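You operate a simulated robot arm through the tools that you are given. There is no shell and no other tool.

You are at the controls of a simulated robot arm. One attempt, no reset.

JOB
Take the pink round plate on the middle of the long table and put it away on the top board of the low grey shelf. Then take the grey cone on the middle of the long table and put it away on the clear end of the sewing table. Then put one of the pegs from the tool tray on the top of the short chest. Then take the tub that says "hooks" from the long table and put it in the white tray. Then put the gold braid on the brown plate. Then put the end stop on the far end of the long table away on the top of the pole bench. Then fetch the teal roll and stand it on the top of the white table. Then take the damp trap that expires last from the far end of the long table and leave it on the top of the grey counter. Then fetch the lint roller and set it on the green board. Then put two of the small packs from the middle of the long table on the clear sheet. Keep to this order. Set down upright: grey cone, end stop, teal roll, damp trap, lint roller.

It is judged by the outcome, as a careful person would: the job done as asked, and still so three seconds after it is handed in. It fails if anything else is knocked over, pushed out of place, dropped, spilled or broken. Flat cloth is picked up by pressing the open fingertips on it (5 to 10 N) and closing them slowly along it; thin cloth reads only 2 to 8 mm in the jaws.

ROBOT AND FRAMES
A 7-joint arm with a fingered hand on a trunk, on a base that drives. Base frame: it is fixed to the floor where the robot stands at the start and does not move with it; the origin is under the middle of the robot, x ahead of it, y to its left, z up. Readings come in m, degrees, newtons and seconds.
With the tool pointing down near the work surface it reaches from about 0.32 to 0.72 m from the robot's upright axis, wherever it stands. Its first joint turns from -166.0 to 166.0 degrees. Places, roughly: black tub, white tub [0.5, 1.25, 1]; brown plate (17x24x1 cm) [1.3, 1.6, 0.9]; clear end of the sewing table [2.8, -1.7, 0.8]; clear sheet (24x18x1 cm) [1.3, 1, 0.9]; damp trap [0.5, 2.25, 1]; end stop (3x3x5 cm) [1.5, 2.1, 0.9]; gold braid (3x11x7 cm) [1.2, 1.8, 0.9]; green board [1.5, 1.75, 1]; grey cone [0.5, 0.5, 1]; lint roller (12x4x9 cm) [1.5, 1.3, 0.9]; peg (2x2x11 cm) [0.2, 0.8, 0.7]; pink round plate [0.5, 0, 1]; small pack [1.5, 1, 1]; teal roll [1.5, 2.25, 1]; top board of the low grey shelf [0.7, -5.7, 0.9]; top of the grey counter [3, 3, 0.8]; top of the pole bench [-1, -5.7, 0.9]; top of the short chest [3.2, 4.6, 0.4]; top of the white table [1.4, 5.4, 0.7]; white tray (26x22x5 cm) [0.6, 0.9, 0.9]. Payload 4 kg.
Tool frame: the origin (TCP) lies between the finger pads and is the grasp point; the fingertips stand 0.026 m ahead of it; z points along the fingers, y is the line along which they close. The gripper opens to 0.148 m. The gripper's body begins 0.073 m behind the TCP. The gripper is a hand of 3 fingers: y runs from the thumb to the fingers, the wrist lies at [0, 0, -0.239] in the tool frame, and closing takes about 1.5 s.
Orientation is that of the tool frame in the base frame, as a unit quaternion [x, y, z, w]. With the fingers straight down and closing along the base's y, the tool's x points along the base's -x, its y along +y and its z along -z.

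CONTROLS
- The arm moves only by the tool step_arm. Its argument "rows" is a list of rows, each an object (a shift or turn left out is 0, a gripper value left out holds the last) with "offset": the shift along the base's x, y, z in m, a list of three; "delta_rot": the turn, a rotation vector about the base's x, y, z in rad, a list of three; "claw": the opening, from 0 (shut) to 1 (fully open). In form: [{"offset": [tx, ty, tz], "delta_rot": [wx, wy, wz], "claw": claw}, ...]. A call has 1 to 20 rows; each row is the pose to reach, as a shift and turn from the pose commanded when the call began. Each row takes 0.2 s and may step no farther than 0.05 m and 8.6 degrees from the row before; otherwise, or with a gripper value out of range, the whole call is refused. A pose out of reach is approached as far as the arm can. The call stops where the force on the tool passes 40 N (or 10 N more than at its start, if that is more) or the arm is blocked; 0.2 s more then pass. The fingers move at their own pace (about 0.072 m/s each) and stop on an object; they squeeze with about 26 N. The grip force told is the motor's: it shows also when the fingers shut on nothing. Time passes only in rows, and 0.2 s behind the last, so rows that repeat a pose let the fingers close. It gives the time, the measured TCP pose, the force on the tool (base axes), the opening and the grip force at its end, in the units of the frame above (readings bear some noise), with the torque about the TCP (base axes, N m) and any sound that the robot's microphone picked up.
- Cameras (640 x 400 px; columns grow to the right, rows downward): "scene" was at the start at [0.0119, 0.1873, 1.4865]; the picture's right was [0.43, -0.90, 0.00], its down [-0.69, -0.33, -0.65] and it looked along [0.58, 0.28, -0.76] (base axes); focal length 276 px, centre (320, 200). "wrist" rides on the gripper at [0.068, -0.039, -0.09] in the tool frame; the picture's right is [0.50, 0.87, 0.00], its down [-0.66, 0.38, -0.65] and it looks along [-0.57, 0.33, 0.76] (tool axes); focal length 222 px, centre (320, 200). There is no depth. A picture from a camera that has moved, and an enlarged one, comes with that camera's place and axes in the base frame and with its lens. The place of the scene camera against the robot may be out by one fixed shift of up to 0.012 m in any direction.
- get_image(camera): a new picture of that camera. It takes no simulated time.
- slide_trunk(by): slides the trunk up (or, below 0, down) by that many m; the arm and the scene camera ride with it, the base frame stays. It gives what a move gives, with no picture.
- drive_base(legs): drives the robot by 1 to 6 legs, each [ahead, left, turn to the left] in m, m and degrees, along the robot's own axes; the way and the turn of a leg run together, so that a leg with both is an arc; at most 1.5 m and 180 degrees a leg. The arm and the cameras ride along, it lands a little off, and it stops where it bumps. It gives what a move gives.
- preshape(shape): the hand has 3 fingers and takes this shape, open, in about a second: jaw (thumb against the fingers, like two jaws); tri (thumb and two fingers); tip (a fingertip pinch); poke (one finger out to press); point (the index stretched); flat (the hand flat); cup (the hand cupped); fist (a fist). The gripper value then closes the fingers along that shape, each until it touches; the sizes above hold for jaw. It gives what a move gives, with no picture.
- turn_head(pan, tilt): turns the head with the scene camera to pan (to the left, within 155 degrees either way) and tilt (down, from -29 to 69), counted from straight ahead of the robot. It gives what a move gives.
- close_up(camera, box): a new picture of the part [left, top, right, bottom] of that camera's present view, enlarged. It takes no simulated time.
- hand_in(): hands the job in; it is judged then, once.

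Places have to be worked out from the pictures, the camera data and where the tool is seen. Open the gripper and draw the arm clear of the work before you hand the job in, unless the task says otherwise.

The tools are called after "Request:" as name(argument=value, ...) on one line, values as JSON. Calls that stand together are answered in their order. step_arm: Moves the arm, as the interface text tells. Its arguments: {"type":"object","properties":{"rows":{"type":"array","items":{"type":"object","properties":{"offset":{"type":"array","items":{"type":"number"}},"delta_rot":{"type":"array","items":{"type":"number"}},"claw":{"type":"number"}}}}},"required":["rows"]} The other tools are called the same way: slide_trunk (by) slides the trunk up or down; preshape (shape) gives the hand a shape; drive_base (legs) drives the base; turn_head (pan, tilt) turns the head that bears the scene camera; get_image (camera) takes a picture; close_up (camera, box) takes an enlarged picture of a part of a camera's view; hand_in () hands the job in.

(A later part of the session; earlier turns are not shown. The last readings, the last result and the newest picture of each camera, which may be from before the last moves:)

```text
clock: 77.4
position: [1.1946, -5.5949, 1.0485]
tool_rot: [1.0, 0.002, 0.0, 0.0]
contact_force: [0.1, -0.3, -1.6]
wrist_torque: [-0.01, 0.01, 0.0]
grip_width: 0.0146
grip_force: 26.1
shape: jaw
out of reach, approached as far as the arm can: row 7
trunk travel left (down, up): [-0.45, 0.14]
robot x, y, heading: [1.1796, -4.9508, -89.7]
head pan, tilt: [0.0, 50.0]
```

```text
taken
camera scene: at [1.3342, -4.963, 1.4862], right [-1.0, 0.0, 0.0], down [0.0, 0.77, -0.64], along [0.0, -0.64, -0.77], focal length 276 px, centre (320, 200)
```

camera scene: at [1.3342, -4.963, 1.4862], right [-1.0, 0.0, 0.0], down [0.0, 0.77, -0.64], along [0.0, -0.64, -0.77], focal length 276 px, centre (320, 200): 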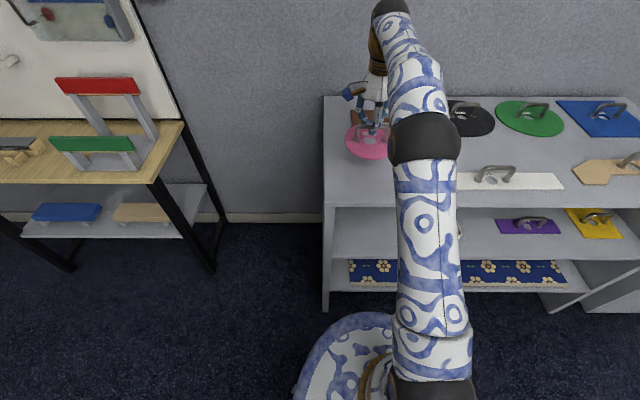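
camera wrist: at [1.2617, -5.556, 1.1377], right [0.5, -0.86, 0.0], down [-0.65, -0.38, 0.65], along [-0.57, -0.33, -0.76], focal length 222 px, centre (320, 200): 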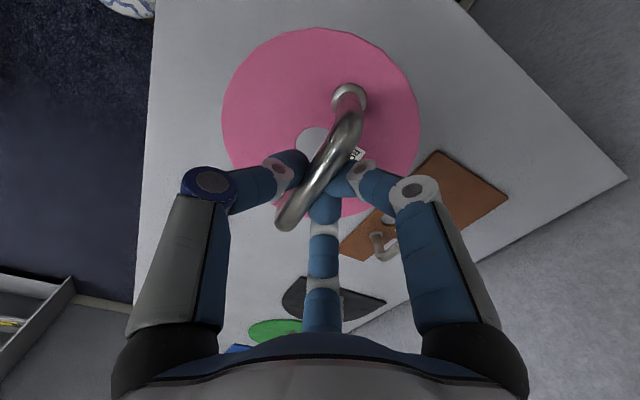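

The plate sits over the clear patch with ≥6 cm to every neighbour; shelf top ≈0.91. I lower it gently, watching the force.

Request:
step_arm(rows=[{"offset": [0, 0, -0.02]}, {"offset": [0, 0, -0.04]}, {"offset": [0, 0, -0.055]}, {"offset": [0, 0, -0.06]}, {"offset": [0, 0, -0.064]}, {"offset": [0, 0, -0.066]}])

Request:
close_up(camera="scene", box=[320, 80, 480, 200])

```text
clock: 78.8
position: [1.1933, -5.5968, 0.9842]
tool_rot: [1.0, 0.001, 0.0, 0.0]
contact_force: [0.2, -0.3, -1.6]
wrist_torque: [-0.02, -0.03, 0.0]
grip_width: 0.0146
grip_force: 25.6
shape: jaw
trunk travel left (down, up): [-0.45, 0.14]
robot x, y, heading: [1.1821, -4.9503, -89.9]
head pan, tilt: [0.0, 50.0]
```

```text
3.33 times, centred on (400, 140) of scene
camera zoom: at [1.3342, -4.9633, 1.4862], right [-1.0, 0.0, 0.0], down [0.0, 0.77, -0.64], along [0.0, -0.64, -0.77], focal length 919 px, centre (53, 400)
```

zoom: 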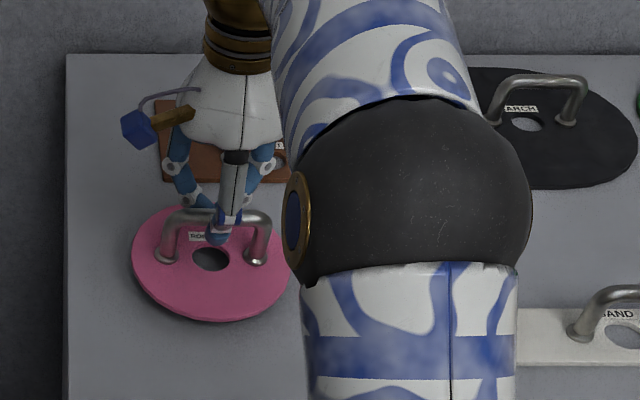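

Still free (only the weight shows). I lower in 3 mm steps.

Request:
step_arm(rows=[{"offset": [0, 0, -0.003]}, {"offset": [0, 0, -0.006]}, {"offset": [0, 0, -0.009]}, {"offset": [0, 0, -0.012]}])

Request:
step_arm(rows=[{"offset": [0, 0, -0.002]}, {"offset": [0, 0, -0.004]}])

```text
clock: 79.8
position: [1.1953, -5.5988, 0.9715]
tool_rot: [1.0, 0.002, 0.001, 0.0]
contact_force: [-0.5, -0.2, -1.7]
wrist_torque: [0.02, 0.02, -0.02]
grip_width: 0.0143
grip_force: 26.1
shape: jaw
trunk travel left (down, up): [-0.45, 0.14]
robot x, y, heading: [1.1813, -4.9504, -89.8]
head pan, tilt: [0.0, 50.0]
```

```text
clock: 80.4
position: [1.1949, -5.5966, 0.9676]
tool_rot: [1.0, 0.001, 0.0, 0.0]
contact_force: [0.4, -0.4, -0.8]
wrist_torque: [0.05, -0.01, -0.01]
grip_width: 0.0146
grip_force: 25.5
shape: jaw
trunk travel left (down, up): [-0.45, 0.14]
robot x, y, heading: [1.1855, -4.9531, -89.8]
head pan, tilt: [0.0, 50.0]
```

Request:
step_arm(rows=[{"offset": [0, 0, -0.002]}, {"offset": [0, 0, -0.004]}])

Request:
close_up(camera="scene", box=[320, 80, 480, 200])

```text
clock: 81.0
position: [1.1941, -5.5961, 0.9635]
tool_rot: [1.0, 0.002, 0.0, 0.0]
contact_force: [-0.6, -0.8, 0.5]
wrist_torque: [0.07, 0.01, 0.0]
grip_width: 0.0148
grip_force: 25.8
shape: jaw
trunk travel left (down, up): [-0.45, 0.14]
robot x, y, heading: [1.1799, -4.9504, -90.0]
head pan, tilt: [0.0, 50.0]
```

```text
3.33 times, centred on (400, 140) of scene
camera zoom: at [1.3343, -4.9632, 1.4862], right [-1.0, 0.0, 0.0], down [0.0, 0.77, -0.64], along [0.0, -0.64, -0.77], focal length 919 px, centre (53, 400)
```

zoom: 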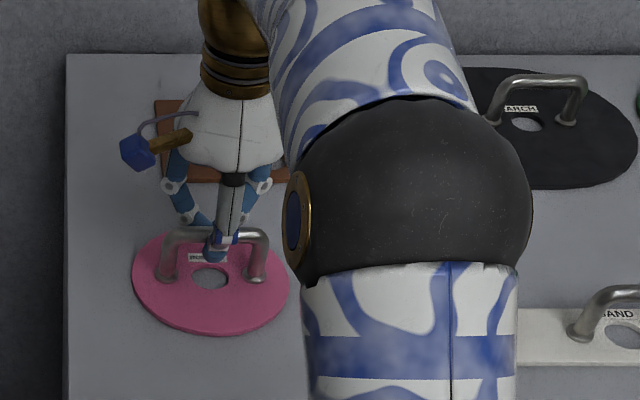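

The weight is off the hand now (force z rose to +0.5). I nudge 2 mm more to confirm contact.

Request:
step_arm(rows=[{"offset": [0, 0, -0.002]}, {"offset": [0, 0, -0.003]}])

```text
clock: 81.6
position: [1.1938, -5.5965, 0.9603]
tool_rot: [1.0, 0.0, 0.001, -0.001]
contact_force: [-0.8, -0.1, -0.5]
wrist_torque: [0.01, 0.0, 0.01]
grip_width: 0.0139
grip_force: 26.2
shape: jaw
trunk travel left (down, up): [-0.45, 0.14]
robot x, y, heading: [1.1853, -4.9485, -89.7]
head pan, tilt: [0.0, 50.0]
```

Request:
close_up(camera="scene", box=[320, 80, 480, 200])

Request:
get_image(camera="wrist")

```text
3.33 times, centred on (400, 140) of scene
camera zoom: at [1.3341, -4.963, 1.4862], right [-1.0, 0.0, 0.0], down [0.0, 0.77, -0.64], along [0.0, -0.64, -0.77], focal length 919 px, centre (53, 400)
```

zoom: 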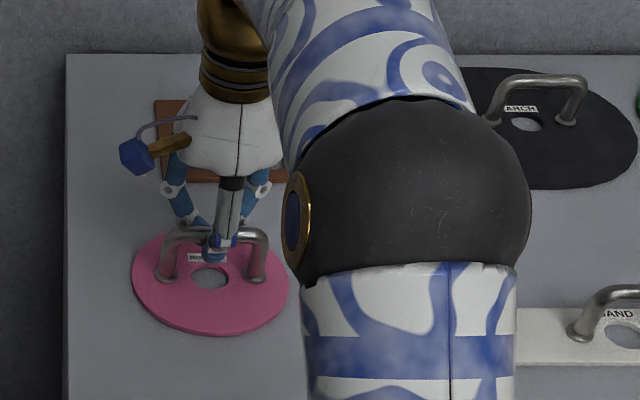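

```text
taken
camera wrist: at [1.2613, -5.5572, 1.0501], right [0.5, -0.86, 0.0], down [-0.65, -0.38, 0.65], along [-0.57, -0.33, -0.76], focal length 222 px, centre (320, 200)
```

wrist: 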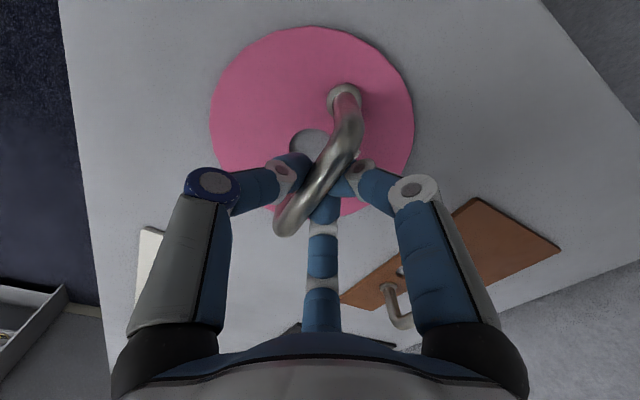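

The plate rests on the shelf (it stayed put while the hand went 3 mm lower). I open the fingers and rise straight up.

Request:
step_arm(rows=[{"offset": [0, 0, 0.002], "claw": 0.6}, {"offset": [0, 0, 0.002], "claw": 0.6}, {"offset": [0, 0, 0.002], "claw": 0.6}, {"offset": [0, 0, 0.002], "claw": 0.6}, {"offset": [0, 0, 0.03], "claw": 0.6}, {"offset": [0, 0, 0.07], "claw": 0.6}, {"offset": [0, 0, 0.11], "claw": 0.6}, {"offset": [0, 0, 0.15], "claw": 0.6}, {"offset": [0, 0, 0.19], "claw": 0.6}])

Request:
get_image(camera="wrist")

```text
clock: 83.6
position: [1.1896, -5.5817, 1.1155]
tool_rot: [1.0, 0.0, 0.0, -0.001]
contact_force: [-0.3, -0.3, 0.3]
wrist_torque: [-0.04, 0.0, 0.02]
grip_width: 0.0883
grip_force: 0.0
shape: jaw
out of reach, approached as far as the arm can: row 8, 9
trunk travel left (down, up): [-0.45, 0.14]
robot x, y, heading: [1.1805, -4.9492, -89.8]
head pan, tilt: [0.0, 50.0]
```

```text
taken
camera wrist: at [1.2562, -5.5413, 1.2051], right [0.5, -0.86, 0.0], down [-0.65, -0.38, 0.65], along [-0.57, -0.33, -0.76], focal length 222 px, centre (320, 200)
```

wrist: 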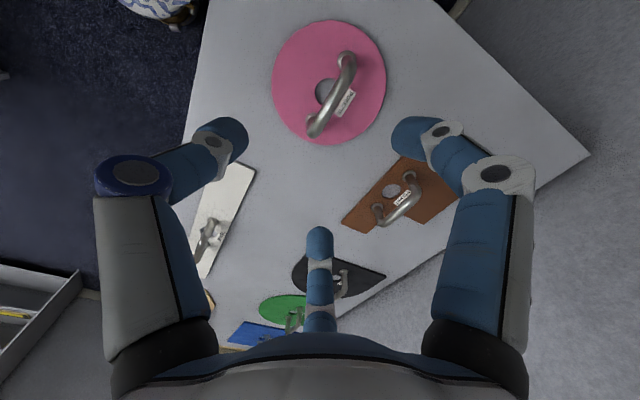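

The pink plate is placed cleanly. I draw the arm back in and drive back toward the long table for the cone.

Request:
step_arm(rows=[{"offset": [0, 0.04, 0.0]}, {"offset": [0, 0.08, 0.01]}, {"offset": [0, 0.12, 0.02]}, {"offset": [0, 0.16, 0.03]}, {"offset": [0, 0.2, 0.04]}, {"offset": [0, 0.24, 0.05]}, {"offset": [0, 0.27, 0.05]}])

Request:
get_image(camera="scene")

```text
clock: 85.2
position: [1.1888, -5.3114, 1.1646]
tool_rot: [1.0, 0.002, 0.0, 0.0]
contact_force: [0.4, 0.6, -0.2]
wrist_torque: [0.0, 0.0, -0.03]
grip_width: 0.0887
grip_force: 0.1
shape: jaw
trunk travel left (down, up): [-0.45, 0.14]
robot x, y, heading: [1.1825, -4.9472, -89.9]
head pan, tilt: [0.0, 50.0]
```

```text
taken
camera scene: at [1.3342, -4.9626, 1.4863], right [-1.0, 0.0, 0.0], down [0.0, 0.77, -0.64], along [0.0, -0.64, -0.77], focal length 276 px, centre (320, 200)
```

scene: 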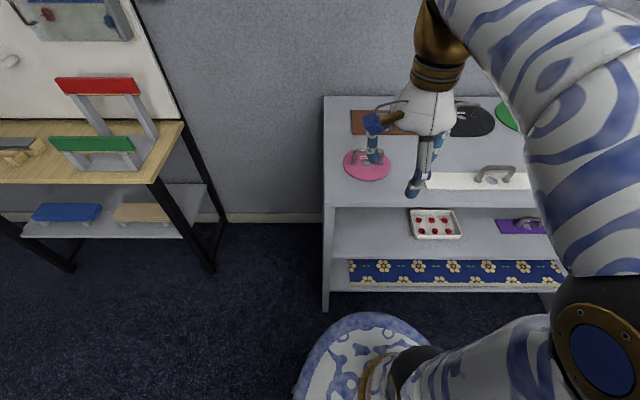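

I drive back: sideways past the A-frame, then backwards up the corridor.

Request:
drive_base(legs=[[-0.1, -1.0, 0], [0, -1.03, 0], [-1.0, 0, 0]])

Request:
turn_head(pan=150, tilt=25)

Request:
get_image(camera="scene")

```text
clock: 100.3
position: [-0.934, -4.2896, 1.1661]
tool_rot: [1.0, 0.031, 0.0, 0.0]
contact_force: [0.1, -0.4, 0.5]
wrist_torque: [-0.02, 0.03, -0.01]
grip_width: 0.0886
grip_force: 0.1
shape: jaw
trunk travel left (down, up): [-0.45, 0.14]
robot x, y, heading: [-0.967, -3.9291, -86.5]
head pan, tilt: [0.0, 50.0]
```

```text
clock: 102.6
position: [-0.9349, -4.2896, 1.1667]
tool_rot: [1.0, 0.03, 0.0, 0.0]
contact_force: [0.1, 0.5, 0.8]
wrist_torque: [-0.02, 0.03, -0.01]
grip_width: 0.0886
grip_force: 0.1
shape: jaw
trunk travel left (down, up): [-0.45, 0.14]
robot x, y, heading: [-0.9673, -3.9303, -86.1]
head pan, tilt: [150.0, 25.0]
```

```text
taken
camera scene: at [-0.7743, -3.7732, 1.5237], right [0.9, -0.44, 0.0], down [-0.19, -0.38, -0.91], along [0.4, 0.81, -0.42], focal length 276 px, centre (320, 200)
```

scene: 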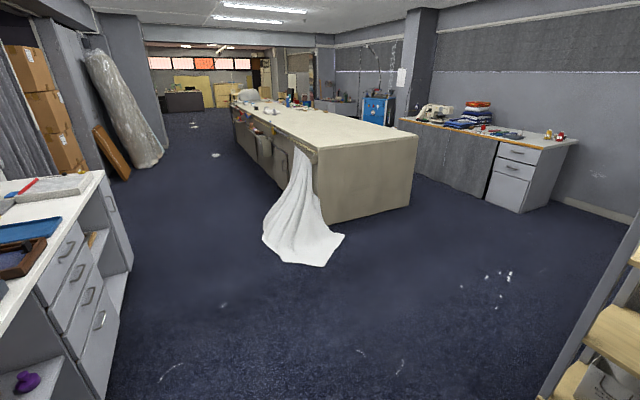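

I correct the heading and sideways drift, then continue backing up.

Request:
drive_base(legs=[[0, 0.22, -3.7], [-1.4, 0, 0], [-1.3, 0, 0]])

```text
clock: 117.2
position: [-0.6757, -1.5517, 1.1653]
tool_rot: [1.0, -0.028, 0.0, 0.0]
contact_force: [-0.2, 0.0, 0.3]
wrist_torque: [0.01, 0.04, -0.01]
grip_width: 0.0888
grip_force: 0.0
shape: jaw
trunk travel left (down, up): [-0.45, 0.14]
robot x, y, heading: [-0.6604, -1.1896, -93.3]
head pan, tilt: [150.0, 25.0]
```

Request:
drive_base(legs=[[-0.78, 0, 3.3], [-0.78, 0, 0], [0, 0, 90]])

Request:
turn_head(pan=10, tilt=35)

Request:
get_image(camera="scene")

```text
clock: 128.9
position: [-0.3123, 0.387, 1.1657]
tool_rot: [0.704, 0.71, -0.001, 0.0]
contact_force: [-0.3, 0.6, -0.5]
wrist_torque: [0.02, 0.04, 0.01]
grip_width: 0.0887
grip_force: 0.1
shape: jaw
trunk travel left (down, up): [-0.45, 0.14]
robot x, y, heading: [-0.6749, 0.3756, 0.7]
head pan, tilt: [150.0, 25.0]
```

```text
clock: 131.2
position: [-0.3121, 0.3859, 1.1654]
tool_rot: [0.703, 0.711, 0.0, 0.001]
contact_force: [0.1, -1.0, 0.5]
wrist_torque: [-0.01, 0.02, 0.01]
grip_width: 0.0885
grip_force: 0.0
shape: jaw
trunk travel left (down, up): [-0.45, 0.14]
robot x, y, heading: [-0.6721, 0.3767, 0.5]
head pan, tilt: [10.0, 35.0]
```

```text
taken
camera scene: at [-0.647, 0.5458, 1.508], right [0.18, -0.98, 0.0], down [-0.56, -0.1, -0.82], along [0.81, 0.15, -0.57], focal length 276 px, centre (320, 200)
```

scene: 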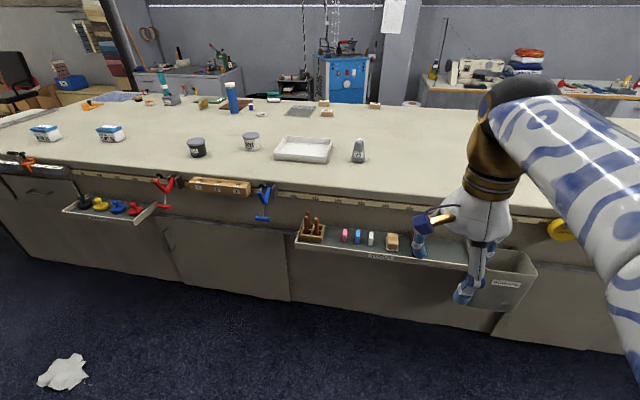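

The table front is clear ahead. I drive up to the table near the cone.

Request:
drive_base(legs=[[0.65, 0.02, -0.5]])

Request:
turn_head(pan=15, tilt=50)

Request:
get_image(camera="scene")

Request:
get_image(camera="wrist")

```text
clock: 134.8
position: [0.346, 0.4008, 1.1663]
tool_rot: [0.71, 0.705, 0.0, 0.0]
contact_force: [0.3, 0.2, 0.3]
wrist_torque: [-0.01, -0.01, -0.01]
grip_width: 0.0889
grip_force: 0.1
shape: jaw
trunk travel left (down, up): [-0.45, 0.14]
robot x, y, heading: [-0.0173, 0.3935, -0.3]
head pan, tilt: [10.0, 35.0]
```

```text
clock: 135.6
position: [0.3454, 0.4003, 1.1657]
tool_rot: [0.709, 0.705, -0.001, 0.0]
contact_force: [1.0, 0.6, 0.0]
wrist_torque: [-0.03, 0.02, 0.04]
grip_width: 0.0886
grip_force: 0.1
shape: jaw
trunk travel left (down, up): [-0.45, 0.14]
robot x, y, heading: [-0.0158, 0.3954, -0.4]
head pan, tilt: [15.0, 50.0]
```

```text
taken
camera scene: at [0.0021, 0.5707, 1.4863], right [0.25, -0.97, 0.0], down [-0.74, -0.19, -0.64], along [0.62, 0.16, -0.77], focal length 276 px, centre (320, 200)
```

scene: 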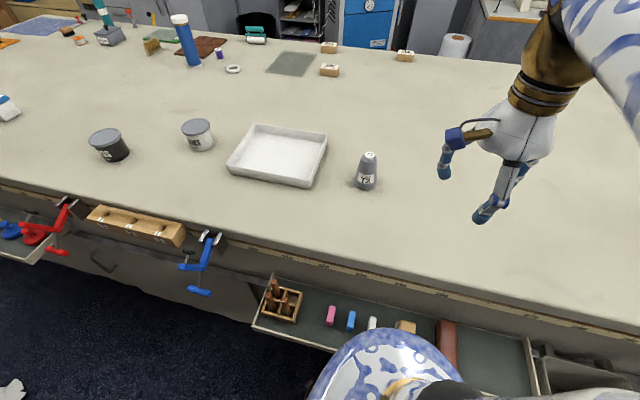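

```text
taken
camera wrist: at [0.3073, 0.4684, 1.2554], right [0.87, 0.49, 0.0], down [0.37, -0.66, 0.65], along [0.32, -0.57, -0.76], focal length 222 px, centre (320, 200)
```

wrist: 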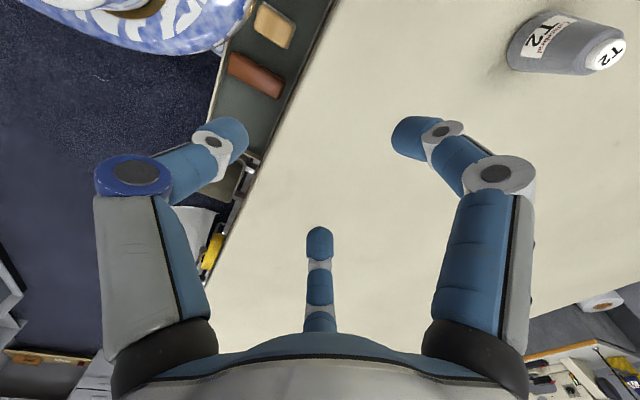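

The cone "T2" stands near (0.565, 0.573). I move the open hand above it and re-measure.

Request:
step_arm(rows=[{"offset": [0.031, 0.025, 0.0], "claw": 1.0}, {"offset": [0.062, 0.05, 0.0], "claw": 1.0}, {"offset": [0.093, 0.074, 0.0], "claw": 1.0}, {"offset": [0.125, 0.1, -0.01], "claw": 1.0}, {"offset": [0.156, 0.124, -0.02], "claw": 1.0}, {"offset": [0.187, 0.149, -0.03], "claw": 1.0}, {"offset": [0.219, 0.174, -0.045], "claw": 1.0}, {"offset": [0.219, 0.174, -0.045], "claw": 1.0}])

Request:
get_image(camera="wrist")

Request:
get_image(camera="scene")

```text
clock: 137.4
position: [0.5655, 0.5743, 1.1175]
tool_rot: [0.71, 0.704, 0.0, 0.0]
contact_force: [0.3, 0.2, -1.0]
wrist_torque: [-0.03, 0.02, 0.01]
grip_width: 0.1479
grip_force: 0.1
shape: jaw
trunk travel left (down, up): [-0.45, 0.14]
robot x, y, heading: [-0.0174, 0.3944, -0.5]
head pan, tilt: [15.0, 50.0]
```

```text
taken
camera wrist: at [0.5258, 0.6424, 1.2074], right [0.87, 0.49, 0.0], down [0.37, -0.66, 0.65], along [0.32, -0.57, -0.76], focal length 222 px, centre (320, 200)
```

wrist: 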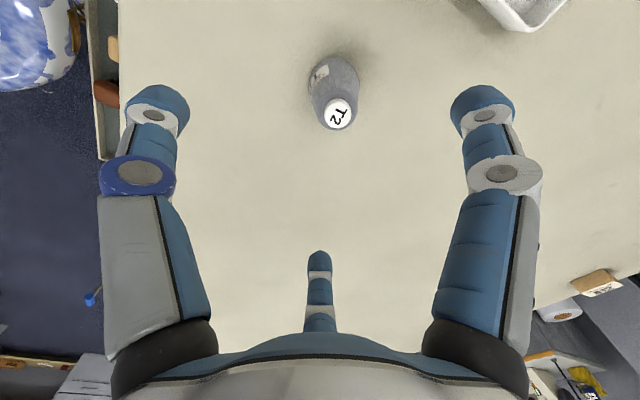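

```text
taken
camera scene: at [0.0024, 0.5709, 1.4862], right [0.25, -0.97, 0.0], down [-0.74, -0.19, -0.64], along [0.62, 0.16, -0.77], focal length 276 px, centre (320, 200)
```

scene: 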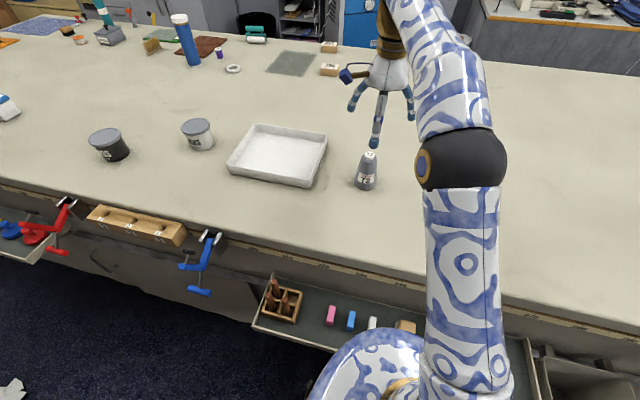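

Request:
close_up(camera="wrist", box=[280, 30, 400, 150])

```text
3.33 times, centred on (340, 90) of wrist
camera zoom: at [0.5258, 0.6424, 1.2074], right [0.87, 0.49, 0.0], down [0.37, -0.66, 0.65], along [0.32, -0.57, -0.76], focal length 740 px, centre (253, 567)
```

zoom: 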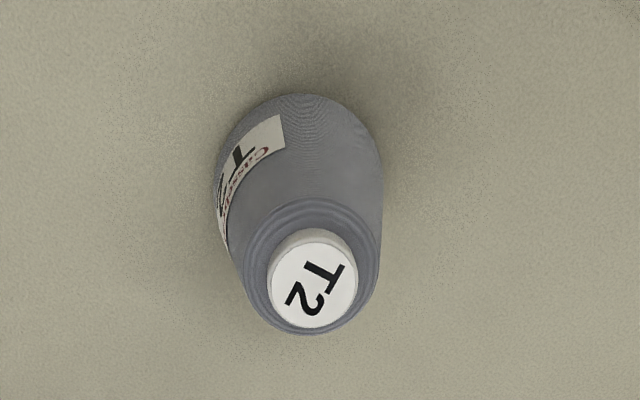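

The cone's axis is at about (0.576, 0.588), base 6.5 cm wide, 11 cm tall. I align and descend around it to mid-height.

Request:
step_arm(rows=[{"offset": [0.0105, 0.0137, 0.0]}, {"offset": [0.0105, 0.0137, -0.03]}, {"offset": [0.0105, 0.0137, -0.06]}, {"offset": [0.0105, 0.0137, -0.09]}, {"offset": [0.0105, 0.0137, -0.12]}, {"offset": [0.0105, 0.0137, -0.15]}, {"offset": [0.0105, 0.0137, -0.17]}, {"offset": [0.0105, 0.0137, -0.17]}])

Request:
get_image(camera="wrist")

Request:
close_up(camera="scene", box=[310, 80, 440, 210])

```text
clock: 139.2
position: [0.5751, 0.5886, 0.9498]
tool_rot: [0.71, 0.704, 0.001, 0.0]
contact_force: [-0.3, -0.4, 0.2]
wrist_torque: [0.02, 0.04, 0.0]
grip_width: 0.1479
grip_force: 0.0
shape: jaw
trunk travel left (down, up): [-0.45, 0.14]
robot x, y, heading: [-0.018, 0.3979, -0.1]
head pan, tilt: [15.0, 50.0]
```

```text
taken
camera wrist: at [0.5362, 0.6561, 1.0396], right [0.87, 0.49, 0.0], down [0.37, -0.66, 0.65], along [0.32, -0.57, -0.76], focal length 222 px, centre (320, 200)
```

wrist: 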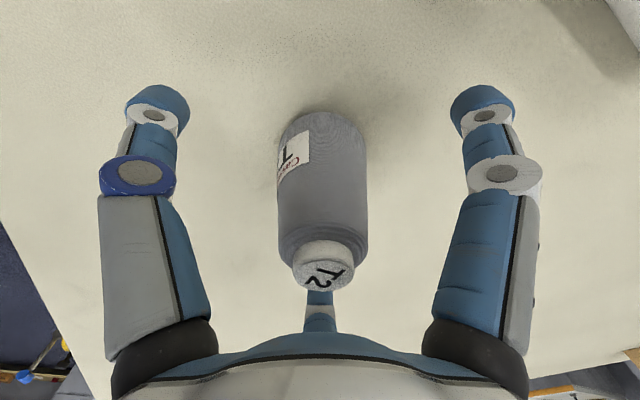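

```text
3.08 times, centred on (375, 145) of scene
camera zoom: at [0.0023, 0.5708, 1.4862], right [0.25, -0.97, 0.0], down [-0.74, -0.19, -0.64], along [0.62, 0.16, -0.77], focal length 848 px, centre (151, 369)
```

zoom: 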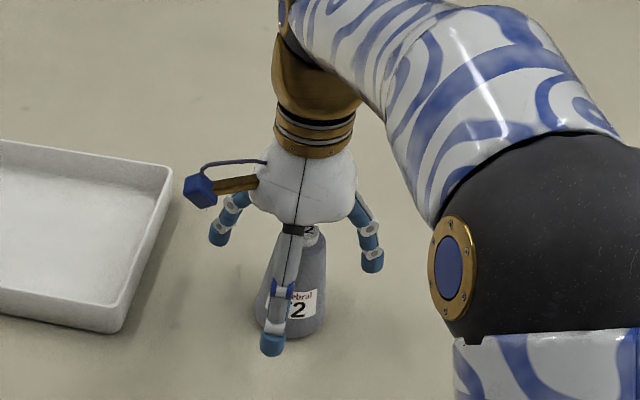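

The cone stands between the three open fingers. I close on it.

Request:
step_arm(rows=[{"claw": 0.6}, {"claw": 0.45}, {"claw": 0.3}, {"claw": 0.15}, {"claw": 0.0}, {"claw": 0.0}, {"claw": 0.0}, {"claw": 0.0}])

Request:
get_image(camera="wrist")

Request:
close_up(camera="scene", box=[310, 80, 440, 210])

```text
clock: 141.0
position: [0.5748, 0.5891, 0.9486]
tool_rot: [0.709, 0.706, 0.0, 0.0]
contact_force: [-0.1, -0.6, 0.1]
wrist_torque: [0.0, 0.03, 0.0]
grip_width: 0.0434
grip_force: 25.8
shape: jaw
trunk travel left (down, up): [-0.45, 0.14]
robot x, y, heading: [-0.0195, 0.3982, -0.3]
head pan, tilt: [15.0, 50.0]
```

```text
taken
camera wrist: at [0.5362, 0.6562, 1.0397], right [0.87, 0.49, 0.0], down [0.37, -0.66, 0.65], along [0.32, -0.57, -0.76], focal length 222 px, centre (320, 200)
```

wrist: 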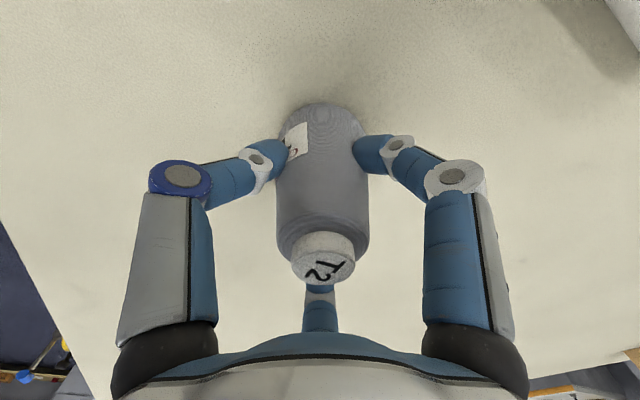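

```text
3.08 times, centred on (375, 145) of scene
camera zoom: at [0.0024, 0.5709, 1.4862], right [0.25, -0.97, 0.0], down [-0.74, -0.19, -0.64], along [0.62, 0.16, -0.77], focal length 848 px, centre (151, 369)
```

zoom: 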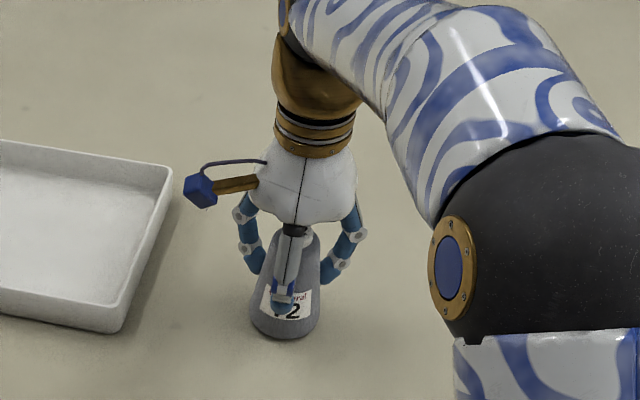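

Held at 43 mm. I lift slowly.

Request:
step_arm(rows=[{"offset": [0, 0, 0.008]}, {"offset": [0, 0, 0.025]}, {"offset": [0, 0, 0.05]}, {"offset": [0, 0, 0.09]}, {"offset": [0, 0, 0.13]}, {"offset": [-0.03, -0.02, 0.17]}, {"offset": [-0.07, -0.04, 0.2]}, {"offset": [-0.11, -0.06, 0.21]}])

Request:
get_image(camera="wrist")

```text
refused: row 6 steps farther than a row can; nothing moved
```

```text
taken
camera wrist: at [0.5362, 0.6562, 1.0397], right [0.87, 0.49, 0.0], down [0.37, -0.66, 0.65], along [0.32, -0.57, -0.76], focal length 222 px, centre (320, 200)
```

wrist: 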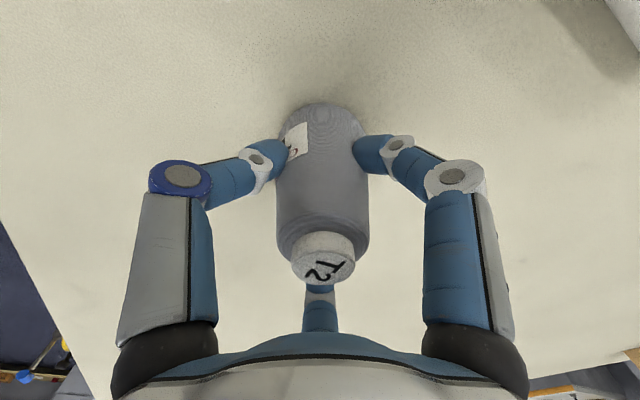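

One row stepped too far so nothing moved; I repeat the lift with smaller steps, then draw it in.

Request:
step_arm(rows=[{"offset": [0, 0, 0.008]}, {"offset": [0, 0, 0.025]}, {"offset": [0, 0, 0.05]}, {"offset": [0, 0, 0.09]}, {"offset": [0, 0, 0.13]}, {"offset": [-0.02, -0.015, 0.16]}, {"offset": [-0.05, -0.035, 0.18]}, {"offset": [-0.08, -0.06, 0.2]}, {"offset": [-0.11, -0.09, 0.21]}, {"offset": [-0.14, -0.12, 0.21]}, {"offset": [-0.17, -0.15, 0.21]}, {"offset": [-0.2, -0.18, 0.21]}, {"offset": [-0.215, -0.19, 0.21]}])

Request:
get_image(camera="wrist")

```text
clock: 143.8
position: [0.3599, 0.4005, 1.1618]
tool_rot: [0.709, 0.705, 0.0, 0.0]
contact_force: [-0.1, -0.2, -1.1]
wrist_torque: [0.0, 0.0, 0.02]
grip_width: 0.0431
grip_force: 25.9
shape: jaw
trunk travel left (down, up): [-0.45, 0.14]
robot x, y, heading: [-0.0147, 0.3975, -0.4]
head pan, tilt: [15.0, 50.0]
```

```text
taken
camera wrist: at [0.3203, 0.4673, 1.2519], right [0.87, 0.49, 0.0], down [0.37, -0.66, 0.65], along [0.32, -0.57, -0.76], focal length 222 px, centre (320, 200)
```

wrist: 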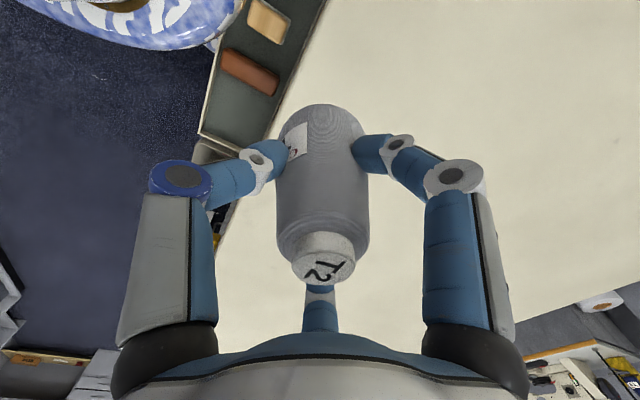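

Cone is held upright. I back away from the table, turn right and head down past the table's end.

Request:
drive_base(legs=[[-0.68, 0, 0], [0, 0, -89.6], [1.45, 0, 0]])

```text
clock: 158.0
position: [-0.7333, -1.407, 1.1618]
tool_rot: [1.0, -0.029, 0.001, 0.0]
contact_force: [0.5, 0.1, -1.9]
wrist_torque: [0.03, -0.01, 0.0]
grip_width: 0.0428
grip_force: 25.9
shape: jaw
trunk travel left (down, up): [-0.45, 0.14]
robot x, y, heading: [-0.7183, -1.0305, -93.1]
head pan, tilt: [15.0, 50.0]
```

Request:
drive_base(legs=[[0, 0, 3.1], [1.45, 0, 0], [0, 0, 90]])

Request:
turn_head(pan=10, tilt=25)

Request:
get_image(camera="scene")

```text
clock: 169.4
position: [-0.3273, -2.4761, 1.1634]
tool_rot: [0.704, 0.71, 0.0, 0.0]
contact_force: [0.5, 0.2, -1.6]
wrist_torque: [-0.02, 0.03, 0.02]
grip_width: 0.0428
grip_force: 25.9
shape: jaw
trunk travel left (down, up): [-0.45, 0.14]
robot x, y, heading: [-0.703, -2.4836, 0.5]
head pan, tilt: [15.0, 50.0]
```

```text
clock: 170.3
position: [-0.3261, -2.4773, 1.1621]
tool_rot: [0.704, 0.71, 0.0, 0.0]
contact_force: [0.7, -0.5, -1.8]
wrist_torque: [0.0, 0.02, 0.0]
grip_width: 0.0429
grip_force: 26.5
shape: jaw
trunk travel left (down, up): [-0.45, 0.14]
robot x, y, heading: [-0.7016, -2.4865, 0.6]
head pan, tilt: [10.0, 25.0]
```

```text
taken
camera scene: at [-0.6704, -2.3157, 1.5237], right [0.18, -0.98, 0.0], down [-0.42, -0.08, -0.91], along [0.89, 0.17, -0.42], focal length 276 px, centre (320, 200)
```

scene: 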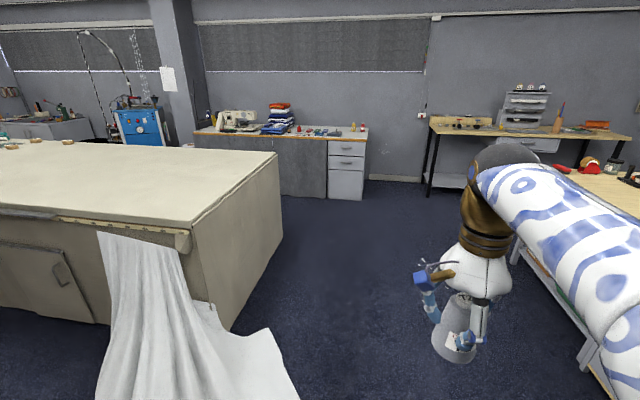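

The way ahead is clear; the hanging cloth reaches y≈−2.05 on the floor, so I keep to y≈−2.65 and drive to in front of the sewing table.

Request:
drive_base(legs=[[0.9, -0.17, -0.6], [1.0, 0, 0], [0.9, 0, 0]])

Request:
turn_head(pan=30, tilt=30)

Request:
get_image(camera="scene")

```text
clock: 183.9
position: [2.3998, -2.5904, 1.1622]
tool_rot: [0.704, 0.71, 0.0, 0.001]
contact_force: [-0.7, -0.1, -2.1]
wrist_torque: [0.03, 0.03, 0.05]
grip_width: 0.043
grip_force: 25.9
shape: jaw
trunk travel left (down, up): [-0.45, 0.14]
robot x, y, heading: [2.0248, -2.6009, 0.4]
head pan, tilt: [10.0, 25.0]
```

```text
clock: 184.8
position: [2.3998, -2.5906, 1.1621]
tool_rot: [0.704, 0.71, 0.0, 0.0]
contact_force: [0.3, -0.2, -1.5]
wrist_torque: [-0.02, -0.02, 0.01]
grip_width: 0.043
grip_force: 26.2
shape: jaw
trunk travel left (down, up): [-0.45, 0.14]
robot x, y, heading: [2.0266, -2.5982, 0.3]
head pan, tilt: [30.0, 30.0]
```

```text
taken
camera scene: at [2.0435, -2.4009, 1.5158], right [0.51, -0.86, 0.0], down [-0.43, -0.25, -0.87], along [0.75, 0.44, -0.5], focal length 276 px, centre (320, 200)
```

scene: 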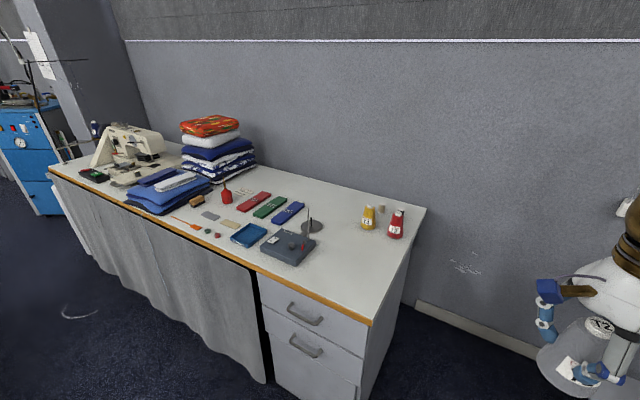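

The right end of the sewing table has a clear area in front of the yellow and red cones. I enlarge it.

Request:
close_up(camera="scene", box=[160, 180, 440, 340])

```text
2.29 times, centred on (300, 260) of scene
camera zoom: at [2.0435, -2.4009, 1.5158], right [0.51, -0.86, 0.0], down [-0.43, -0.25, -0.87], along [0.75, 0.44, -0.5], focal length 630 px, centre (366, 63)
```

zoom: 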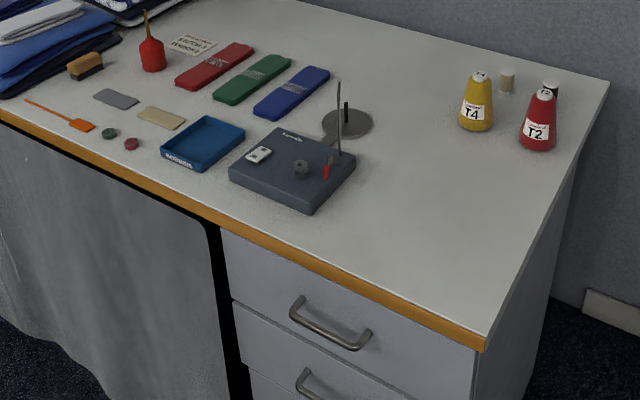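

The free patch centres near (2.78, −2.09). I drive to stand in front of it.

Request:
drive_base(legs=[[0.0, 0.55, 0], [0.15, 0, 0]])

Request:
turn_head(pan=5, tilt=50)

Request:
get_image(camera="scene")

Request:
get_image(camera="wrist")

```text
clock: 188.9
position: [2.5491, -2.0387, 1.1611]
tool_rot: [0.706, 0.708, -0.001, -0.001]
contact_force: [-0.1, -0.1, -1.6]
wrist_torque: [0.02, 0.04, -0.01]
grip_width: 0.0427
grip_force: 25.9
shape: jaw
trunk travel left (down, up): [-0.45, 0.14]
robot x, y, heading: [2.1749, -2.0424, -0.0]
head pan, tilt: [30.0, 30.0]
```

```text
clock: 189.8
position: [2.5503, -2.0383, 1.1626]
tool_rot: [0.706, 0.708, 0.0, 0.0]
contact_force: [0.0, 0.5, -0.7]
wrist_torque: [-0.02, 0.02, -0.01]
grip_width: 0.0432
grip_force: 25.9
shape: jaw
trunk travel left (down, up): [-0.45, 0.14]
robot x, y, heading: [2.1759, -2.0447, 0.2]
head pan, tilt: [5.0, 50.0]
```

```text
taken
camera scene: at [2.1933, -1.8833, 1.4863], right [0.09, -1.0, 0.0], down [-0.76, -0.07, -0.64], along [0.64, 0.06, -0.77], focal length 276 px, centre (320, 200)
```

scene: 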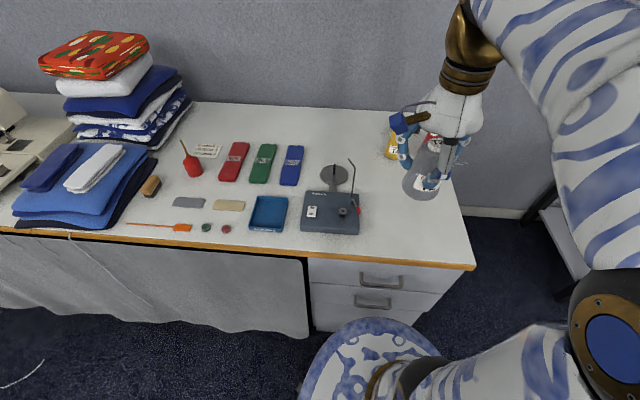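

```text
taken
camera wrist: at [2.5104, -1.9703, 1.2519], right [0.86, 0.5, 0.0], down [0.38, -0.65, 0.65], along [0.33, -0.57, -0.76], focal length 222 px, centre (320, 200)
```

wrist: 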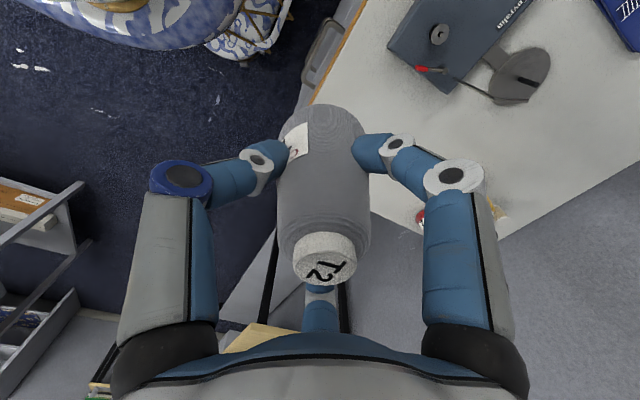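

The target (2.78, −2.10) is clear, 14 cm from the black box and 17 cm from the table's end. I extend the arm over it and lower part way.

Request:
step_arm(rows=[{"offset": [0.04, -0.01, 0]}, {"offset": [0.08, -0.02, 0]}, {"offset": [0.12, -0.03, 0]}, {"offset": [0.16, -0.04, -0.01]}, {"offset": [0.2, -0.05, -0.03]}, {"offset": [0.23, -0.06, -0.06]}, {"offset": [0.23, -0.06, -0.1]}, {"offset": [0.23, -0.06, -0.14]}, {"offset": [0.23, -0.06, -0.18]}, {"offset": [0.23, -0.06, -0.21]}, {"offset": [0.23, -0.06, -0.23]}, {"offset": [0.23, -0.06, -0.23]}])

Request:
get_image(camera="wrist")

Request:
get_image(camera="scene")

```text
clock: 192.4
position: [2.7778, -2.0978, 0.9334]
tool_rot: [0.706, 0.708, 0.0, -0.001]
contact_force: [-0.6, -0.8, -1.8]
wrist_torque: [0.01, -0.02, 0.0]
grip_width: 0.0431
grip_force: 26.0
shape: jaw
trunk travel left (down, up): [-0.45, 0.14]
robot x, y, heading: [2.1751, -2.0466, 0.3]
head pan, tilt: [5.0, 50.0]
```

```text
taken
camera wrist: at [2.739, -2.0306, 1.024], right [0.86, 0.5, 0.0], down [0.38, -0.65, 0.65], along [0.33, -0.57, -0.76], focal length 222 px, centre (320, 200)
```

wrist: 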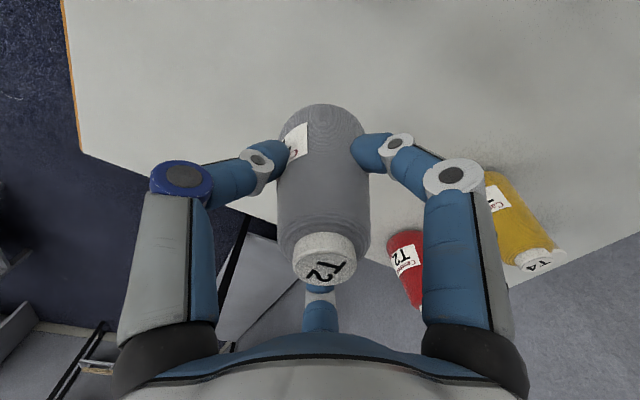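

```text
taken
camera scene: at [2.1935, -1.8834, 1.4862], right [0.09, -1.0, 0.0], down [-0.76, -0.07, -0.64], along [0.64, 0.06, -0.77], focal length 276 px, centre (320, 200)
```

scene: 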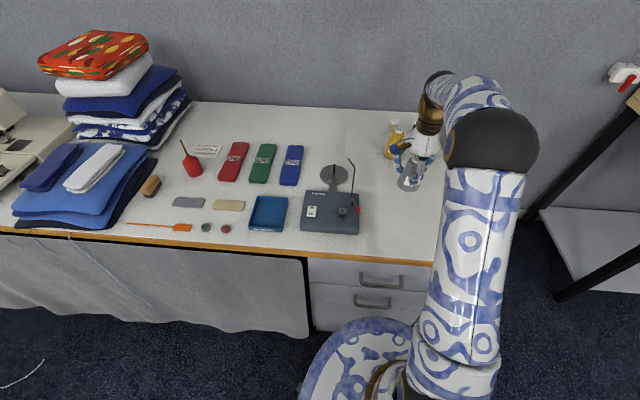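

Clear beneath. I lower to near the table, then creep.

Request:
step_arm(rows=[{"offset": [0, 0, -0.025]}, {"offset": [0, 0, -0.045]}, {"offset": [0, 0, -0.055]}, {"offset": [0, 0, -0.06]}, {"offset": [0, 0, -0.063]}])

Request:
step_arm(rows=[{"offset": [0, 0, -0.003]}, {"offset": [0, 0, -0.006]}])

Request:
step_arm(rows=[{"offset": [0, 0, -0.003]}, {"offset": [0, 0, -0.006]}])

Request:
close_up(camera="scene", box=[360, 100, 460, 220])

```text
clock: 193.6
position: [2.7784, -2.0984, 0.8688]
tool_rot: [0.706, 0.708, 0.0, 0.0]
contact_force: [0.0, 1.4, 5.2]
wrist_torque: [-0.03, 0.01, 0.0]
grip_width: 0.0428
grip_force: 26.2
shape: jaw
trunk travel left (down, up): [-0.45, 0.14]
robot x, y, heading: [2.1738, -2.0448, 0.1]
head pan, tilt: [5.0, 50.0]
```

```text
clock: 194.2
position: [2.779, -2.0972, 0.8665]
tool_rot: [0.706, 0.708, 0.002, 0.003]
contact_force: [0.0, -0.3, 39.6]
wrist_torque: [-0.1, -0.04, -0.03]
grip_width: 0.045
grip_force: 25.8
shape: jaw
trunk travel left (down, up): [-0.45, 0.14]
robot x, y, heading: [2.1727, -2.0423, 0.1]
head pan, tilt: [5.0, 50.0]
```

```text
clock: 194.6
position: [2.7791, -2.0974, 0.8671]
tool_rot: [0.707, 0.708, 0.004, 0.005]
contact_force: [-5.8, 0.8, 29.3]
wrist_torque: [-0.06, 0.24, -0.12]
grip_width: 0.0469
grip_force: 25.6
shape: jaw
trunk travel left (down, up): [-0.45, 0.14]
robot x, y, heading: [2.1745, -2.0402, 0.2]
head pan, tilt: [5.0, 50.0]
stopped in row 1: the force on the tool passed its limit at 52 N (the readings are from after the stop); the commanded pose is now the measured one
```

```text
3.33 times, centred on (410, 160) of scene
camera zoom: at [2.1893, -1.8829, 1.4861], right [0.09, -1.0, 0.0], down [-0.76, -0.07, -0.64], along [0.64, 0.06, -0.76], focal length 919 px, centre (20, 333)
```

zoom: 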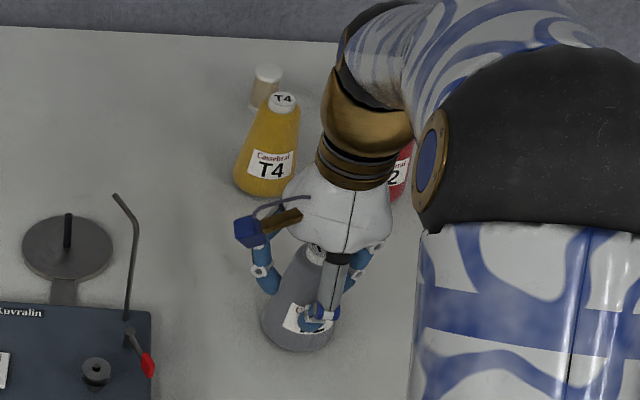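

Contact came at TCP z≈0.869, and I pressed a bit hard; the cone is upright and intact. I ease up 2 mm, then open the fingers and rise.

Request:
step_arm(rows=[{"offset": [0, 0, 0.001]}, {"offset": [0, 0, 0.001]}])

```text
clock: 195.2
position: [2.7787, -2.0972, 0.8677]
tool_rot: [0.706, 0.708, 0.003, 0.004]
contact_force: [-3.1, 0.4, 36.8]
wrist_torque: [-0.05, 0.15, -0.09]
grip_width: 0.0472
grip_force: 25.7
shape: jaw
trunk travel left (down, up): [-0.45, 0.14]
robot x, y, heading: [2.1752, -2.0495, 0.1]
head pan, tilt: [5.0, 50.0]
```

Request:
step_arm(rows=[{"offset": [0, 0, 0.002]}, {"offset": [0, 0, 0.004]}])

```text
clock: 195.8
position: [2.7787, -2.0969, 0.8677]
tool_rot: [0.706, 0.708, 0.003, 0.002]
contact_force: [2.6, -0.2, 19.7]
wrist_torque: [-0.05, -0.07, 0.0]
grip_width: 0.0466
grip_force: 26.1
shape: jaw
trunk travel left (down, up): [-0.45, 0.14]
robot x, y, heading: [2.1756, -2.0447, 0.0]
head pan, tilt: [5.0, 50.0]
```

Request:
step_arm(rows=[{"offset": [0, 0, 0.001]}, {"offset": [0, 0, 0.002]}])

```text
clock: 196.4
position: [2.7785, -2.0991, 0.8698]
tool_rot: [0.706, 0.708, 0.001, 0.001]
contact_force: [0.6, 1.6, -0.1]
wrist_torque: [0.03, 0.04, -0.01]
grip_width: 0.0459
grip_force: 26.6
shape: jaw
trunk travel left (down, up): [-0.45, 0.14]
robot x, y, heading: [2.1771, -2.0417, 0.1]
head pan, tilt: [5.0, 50.0]
```

Force is near zero with the cone on the table. I open slowly.

Request:
step_arm(rows=[{"claw": 0.4}, {"claw": 0.5}, {"claw": 0.6}, {"claw": 0.6}, {"claw": 0.6}])

Request:
close_up(camera="scene", box=[360, 100, 460, 220])

Request:
get_image(camera="wrist")

```text
clock: 197.6
position: [2.7806, -2.0977, 0.8687]
tool_rot: [0.706, 0.708, 0.002, 0.002]
contact_force: [0.3, -0.6, 0.3]
wrist_torque: [0.0, -0.05, 0.01]
grip_width: 0.0881
grip_force: 0.1
shape: jaw
trunk travel left (down, up): [-0.45, 0.14]
robot x, y, heading: [2.172, -2.0453, 0.1]
head pan, tilt: [5.0, 50.0]
```

```text
3.33 times, centred on (410, 160) of scene
camera zoom: at [2.1933, -1.8834, 1.4862], right [0.09, -1.0, 0.0], down [-0.76, -0.07, -0.64], along [0.64, 0.06, -0.77], focal length 919 px, centre (20, 333)
```

zoom: 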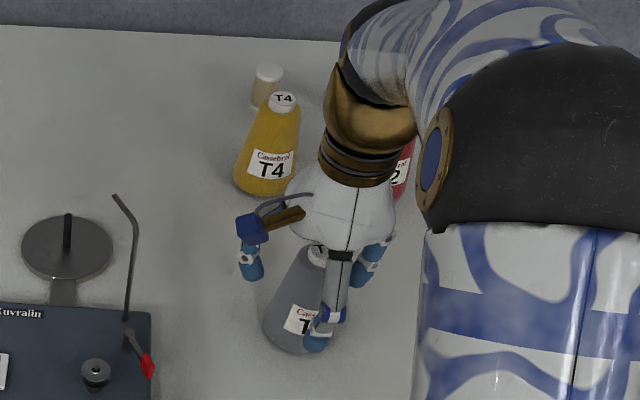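

```text
taken
camera wrist: at [2.7394, -2.0309, 0.9596], right [0.86, 0.5, 0.0], down [0.38, -0.65, 0.66], along [0.33, -0.57, -0.75], focal length 222 px, centre (320, 200)
```

wrist: 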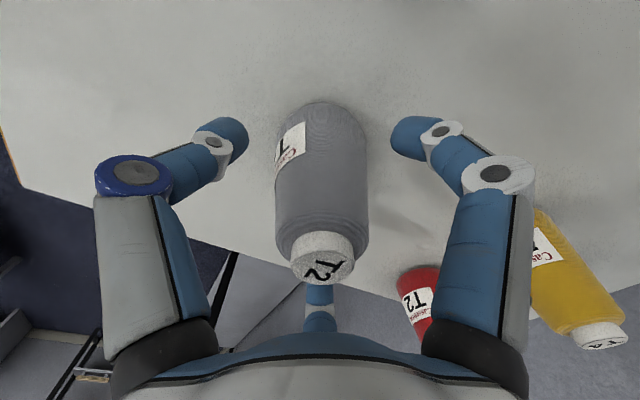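

Fingers are clear all round and the cone stands. I rise straight up and check.

Request:
step_arm(rows=[{"offset": [0, 0, 0.03]}, {"offset": [0, 0, 0.06]}, {"offset": [0, 0, 0.1]}, {"offset": [0, 0, 0.14]}, {"offset": [0, 0, 0.18]}, {"offset": [0, 0, 0.22]}, {"offset": [-0.04, 0.01, 0.24]}, {"offset": [-0.08, 0.02, 0.26]}, {"offset": [-0.12, 0.03, 0.28]}, {"offset": [-0.16, 0.04, 0.29]}, {"offset": [-0.2, 0.05, 0.29]}, {"offset": [-0.23, 0.05, 0.29]}])

Request:
get_image(camera="scene")

```text
clock: 200.2
position: [2.5518, -2.0455, 1.16]
tool_rot: [0.706, 0.708, 0.001, 0.001]
contact_force: [-0.5, -0.8, -0.4]
wrist_torque: [0.0, 0.0, 0.02]
grip_width: 0.0882
grip_force: 0.0
shape: jaw
trunk travel left (down, up): [-0.45, 0.14]
robot x, y, heading: [2.176, -2.0427, 0.2]
head pan, tilt: [5.0, 50.0]
```

```text
taken
camera scene: at [2.1929, -1.8833, 1.4863], right [0.09, -1.0, 0.0], down [-0.76, -0.07, -0.64], along [0.64, 0.06, -0.77], focal length 276 px, centre (320, 200)
```

scene: 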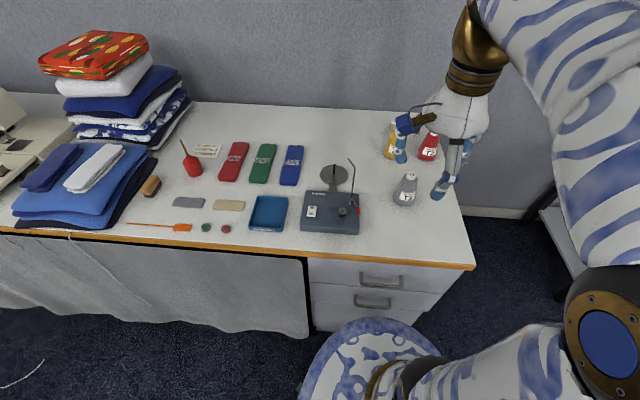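

Cone stands upright on the clear end. Next is a peg from the tool tray; I drive back round the table end.

Request:
drive_base(legs=[[-0.15, -0.57, 0], [-1.4, 0, 0], [-1.35, 0, 0]])

```text
clock: 216.4
position: [-0.3216, -2.7229, 1.1602]
tool_rot: [0.671, 0.742, 0.002, 0.001]
contact_force: [-0.2, -0.2, 0.4]
wrist_torque: [-0.01, 0.02, 0.03]
grip_width: 0.0885
grip_force: 0.0
shape: jaw
trunk travel left (down, up): [-0.45, 0.14]
robot x, y, heading: [-0.7005, -2.7541, 5.9]
head pan, tilt: [5.0, 50.0]
```

Request:
drive_base(legs=[[0, 0, -5.9], [0, 1.4, 0]])

Request:
drive_base(legs=[[0, 1.4, 0]])

```text
clock: 223.9
position: [-0.2972, -1.3762, 1.1603]
tool_rot: [0.717, 0.697, 0.001, 0.001]
contact_force: [0.1, 0.0, -0.4]
wrist_torque: [0.0, 0.03, -0.01]
grip_width: 0.0882
grip_force: 0.1
shape: jaw
trunk travel left (down, up): [-0.45, 0.14]
robot x, y, heading: [-0.6731, -1.3609, -1.6]
head pan, tilt: [5.0, 50.0]
```

```text
clock: 230.9
position: [-0.2853, 0.0439, 1.1601]
tool_rot: [0.703, 0.711, 0.002, 0.001]
contact_force: [-0.4, -0.3, 0.9]
wrist_torque: [0.0, 0.02, -0.01]
grip_width: 0.0884
grip_force: 0.1
shape: jaw
trunk travel left (down, up): [-0.45, 0.14]
robot x, y, heading: [-0.6614, 0.0429, 0.6]
head pan, tilt: [5.0, 50.0]
```

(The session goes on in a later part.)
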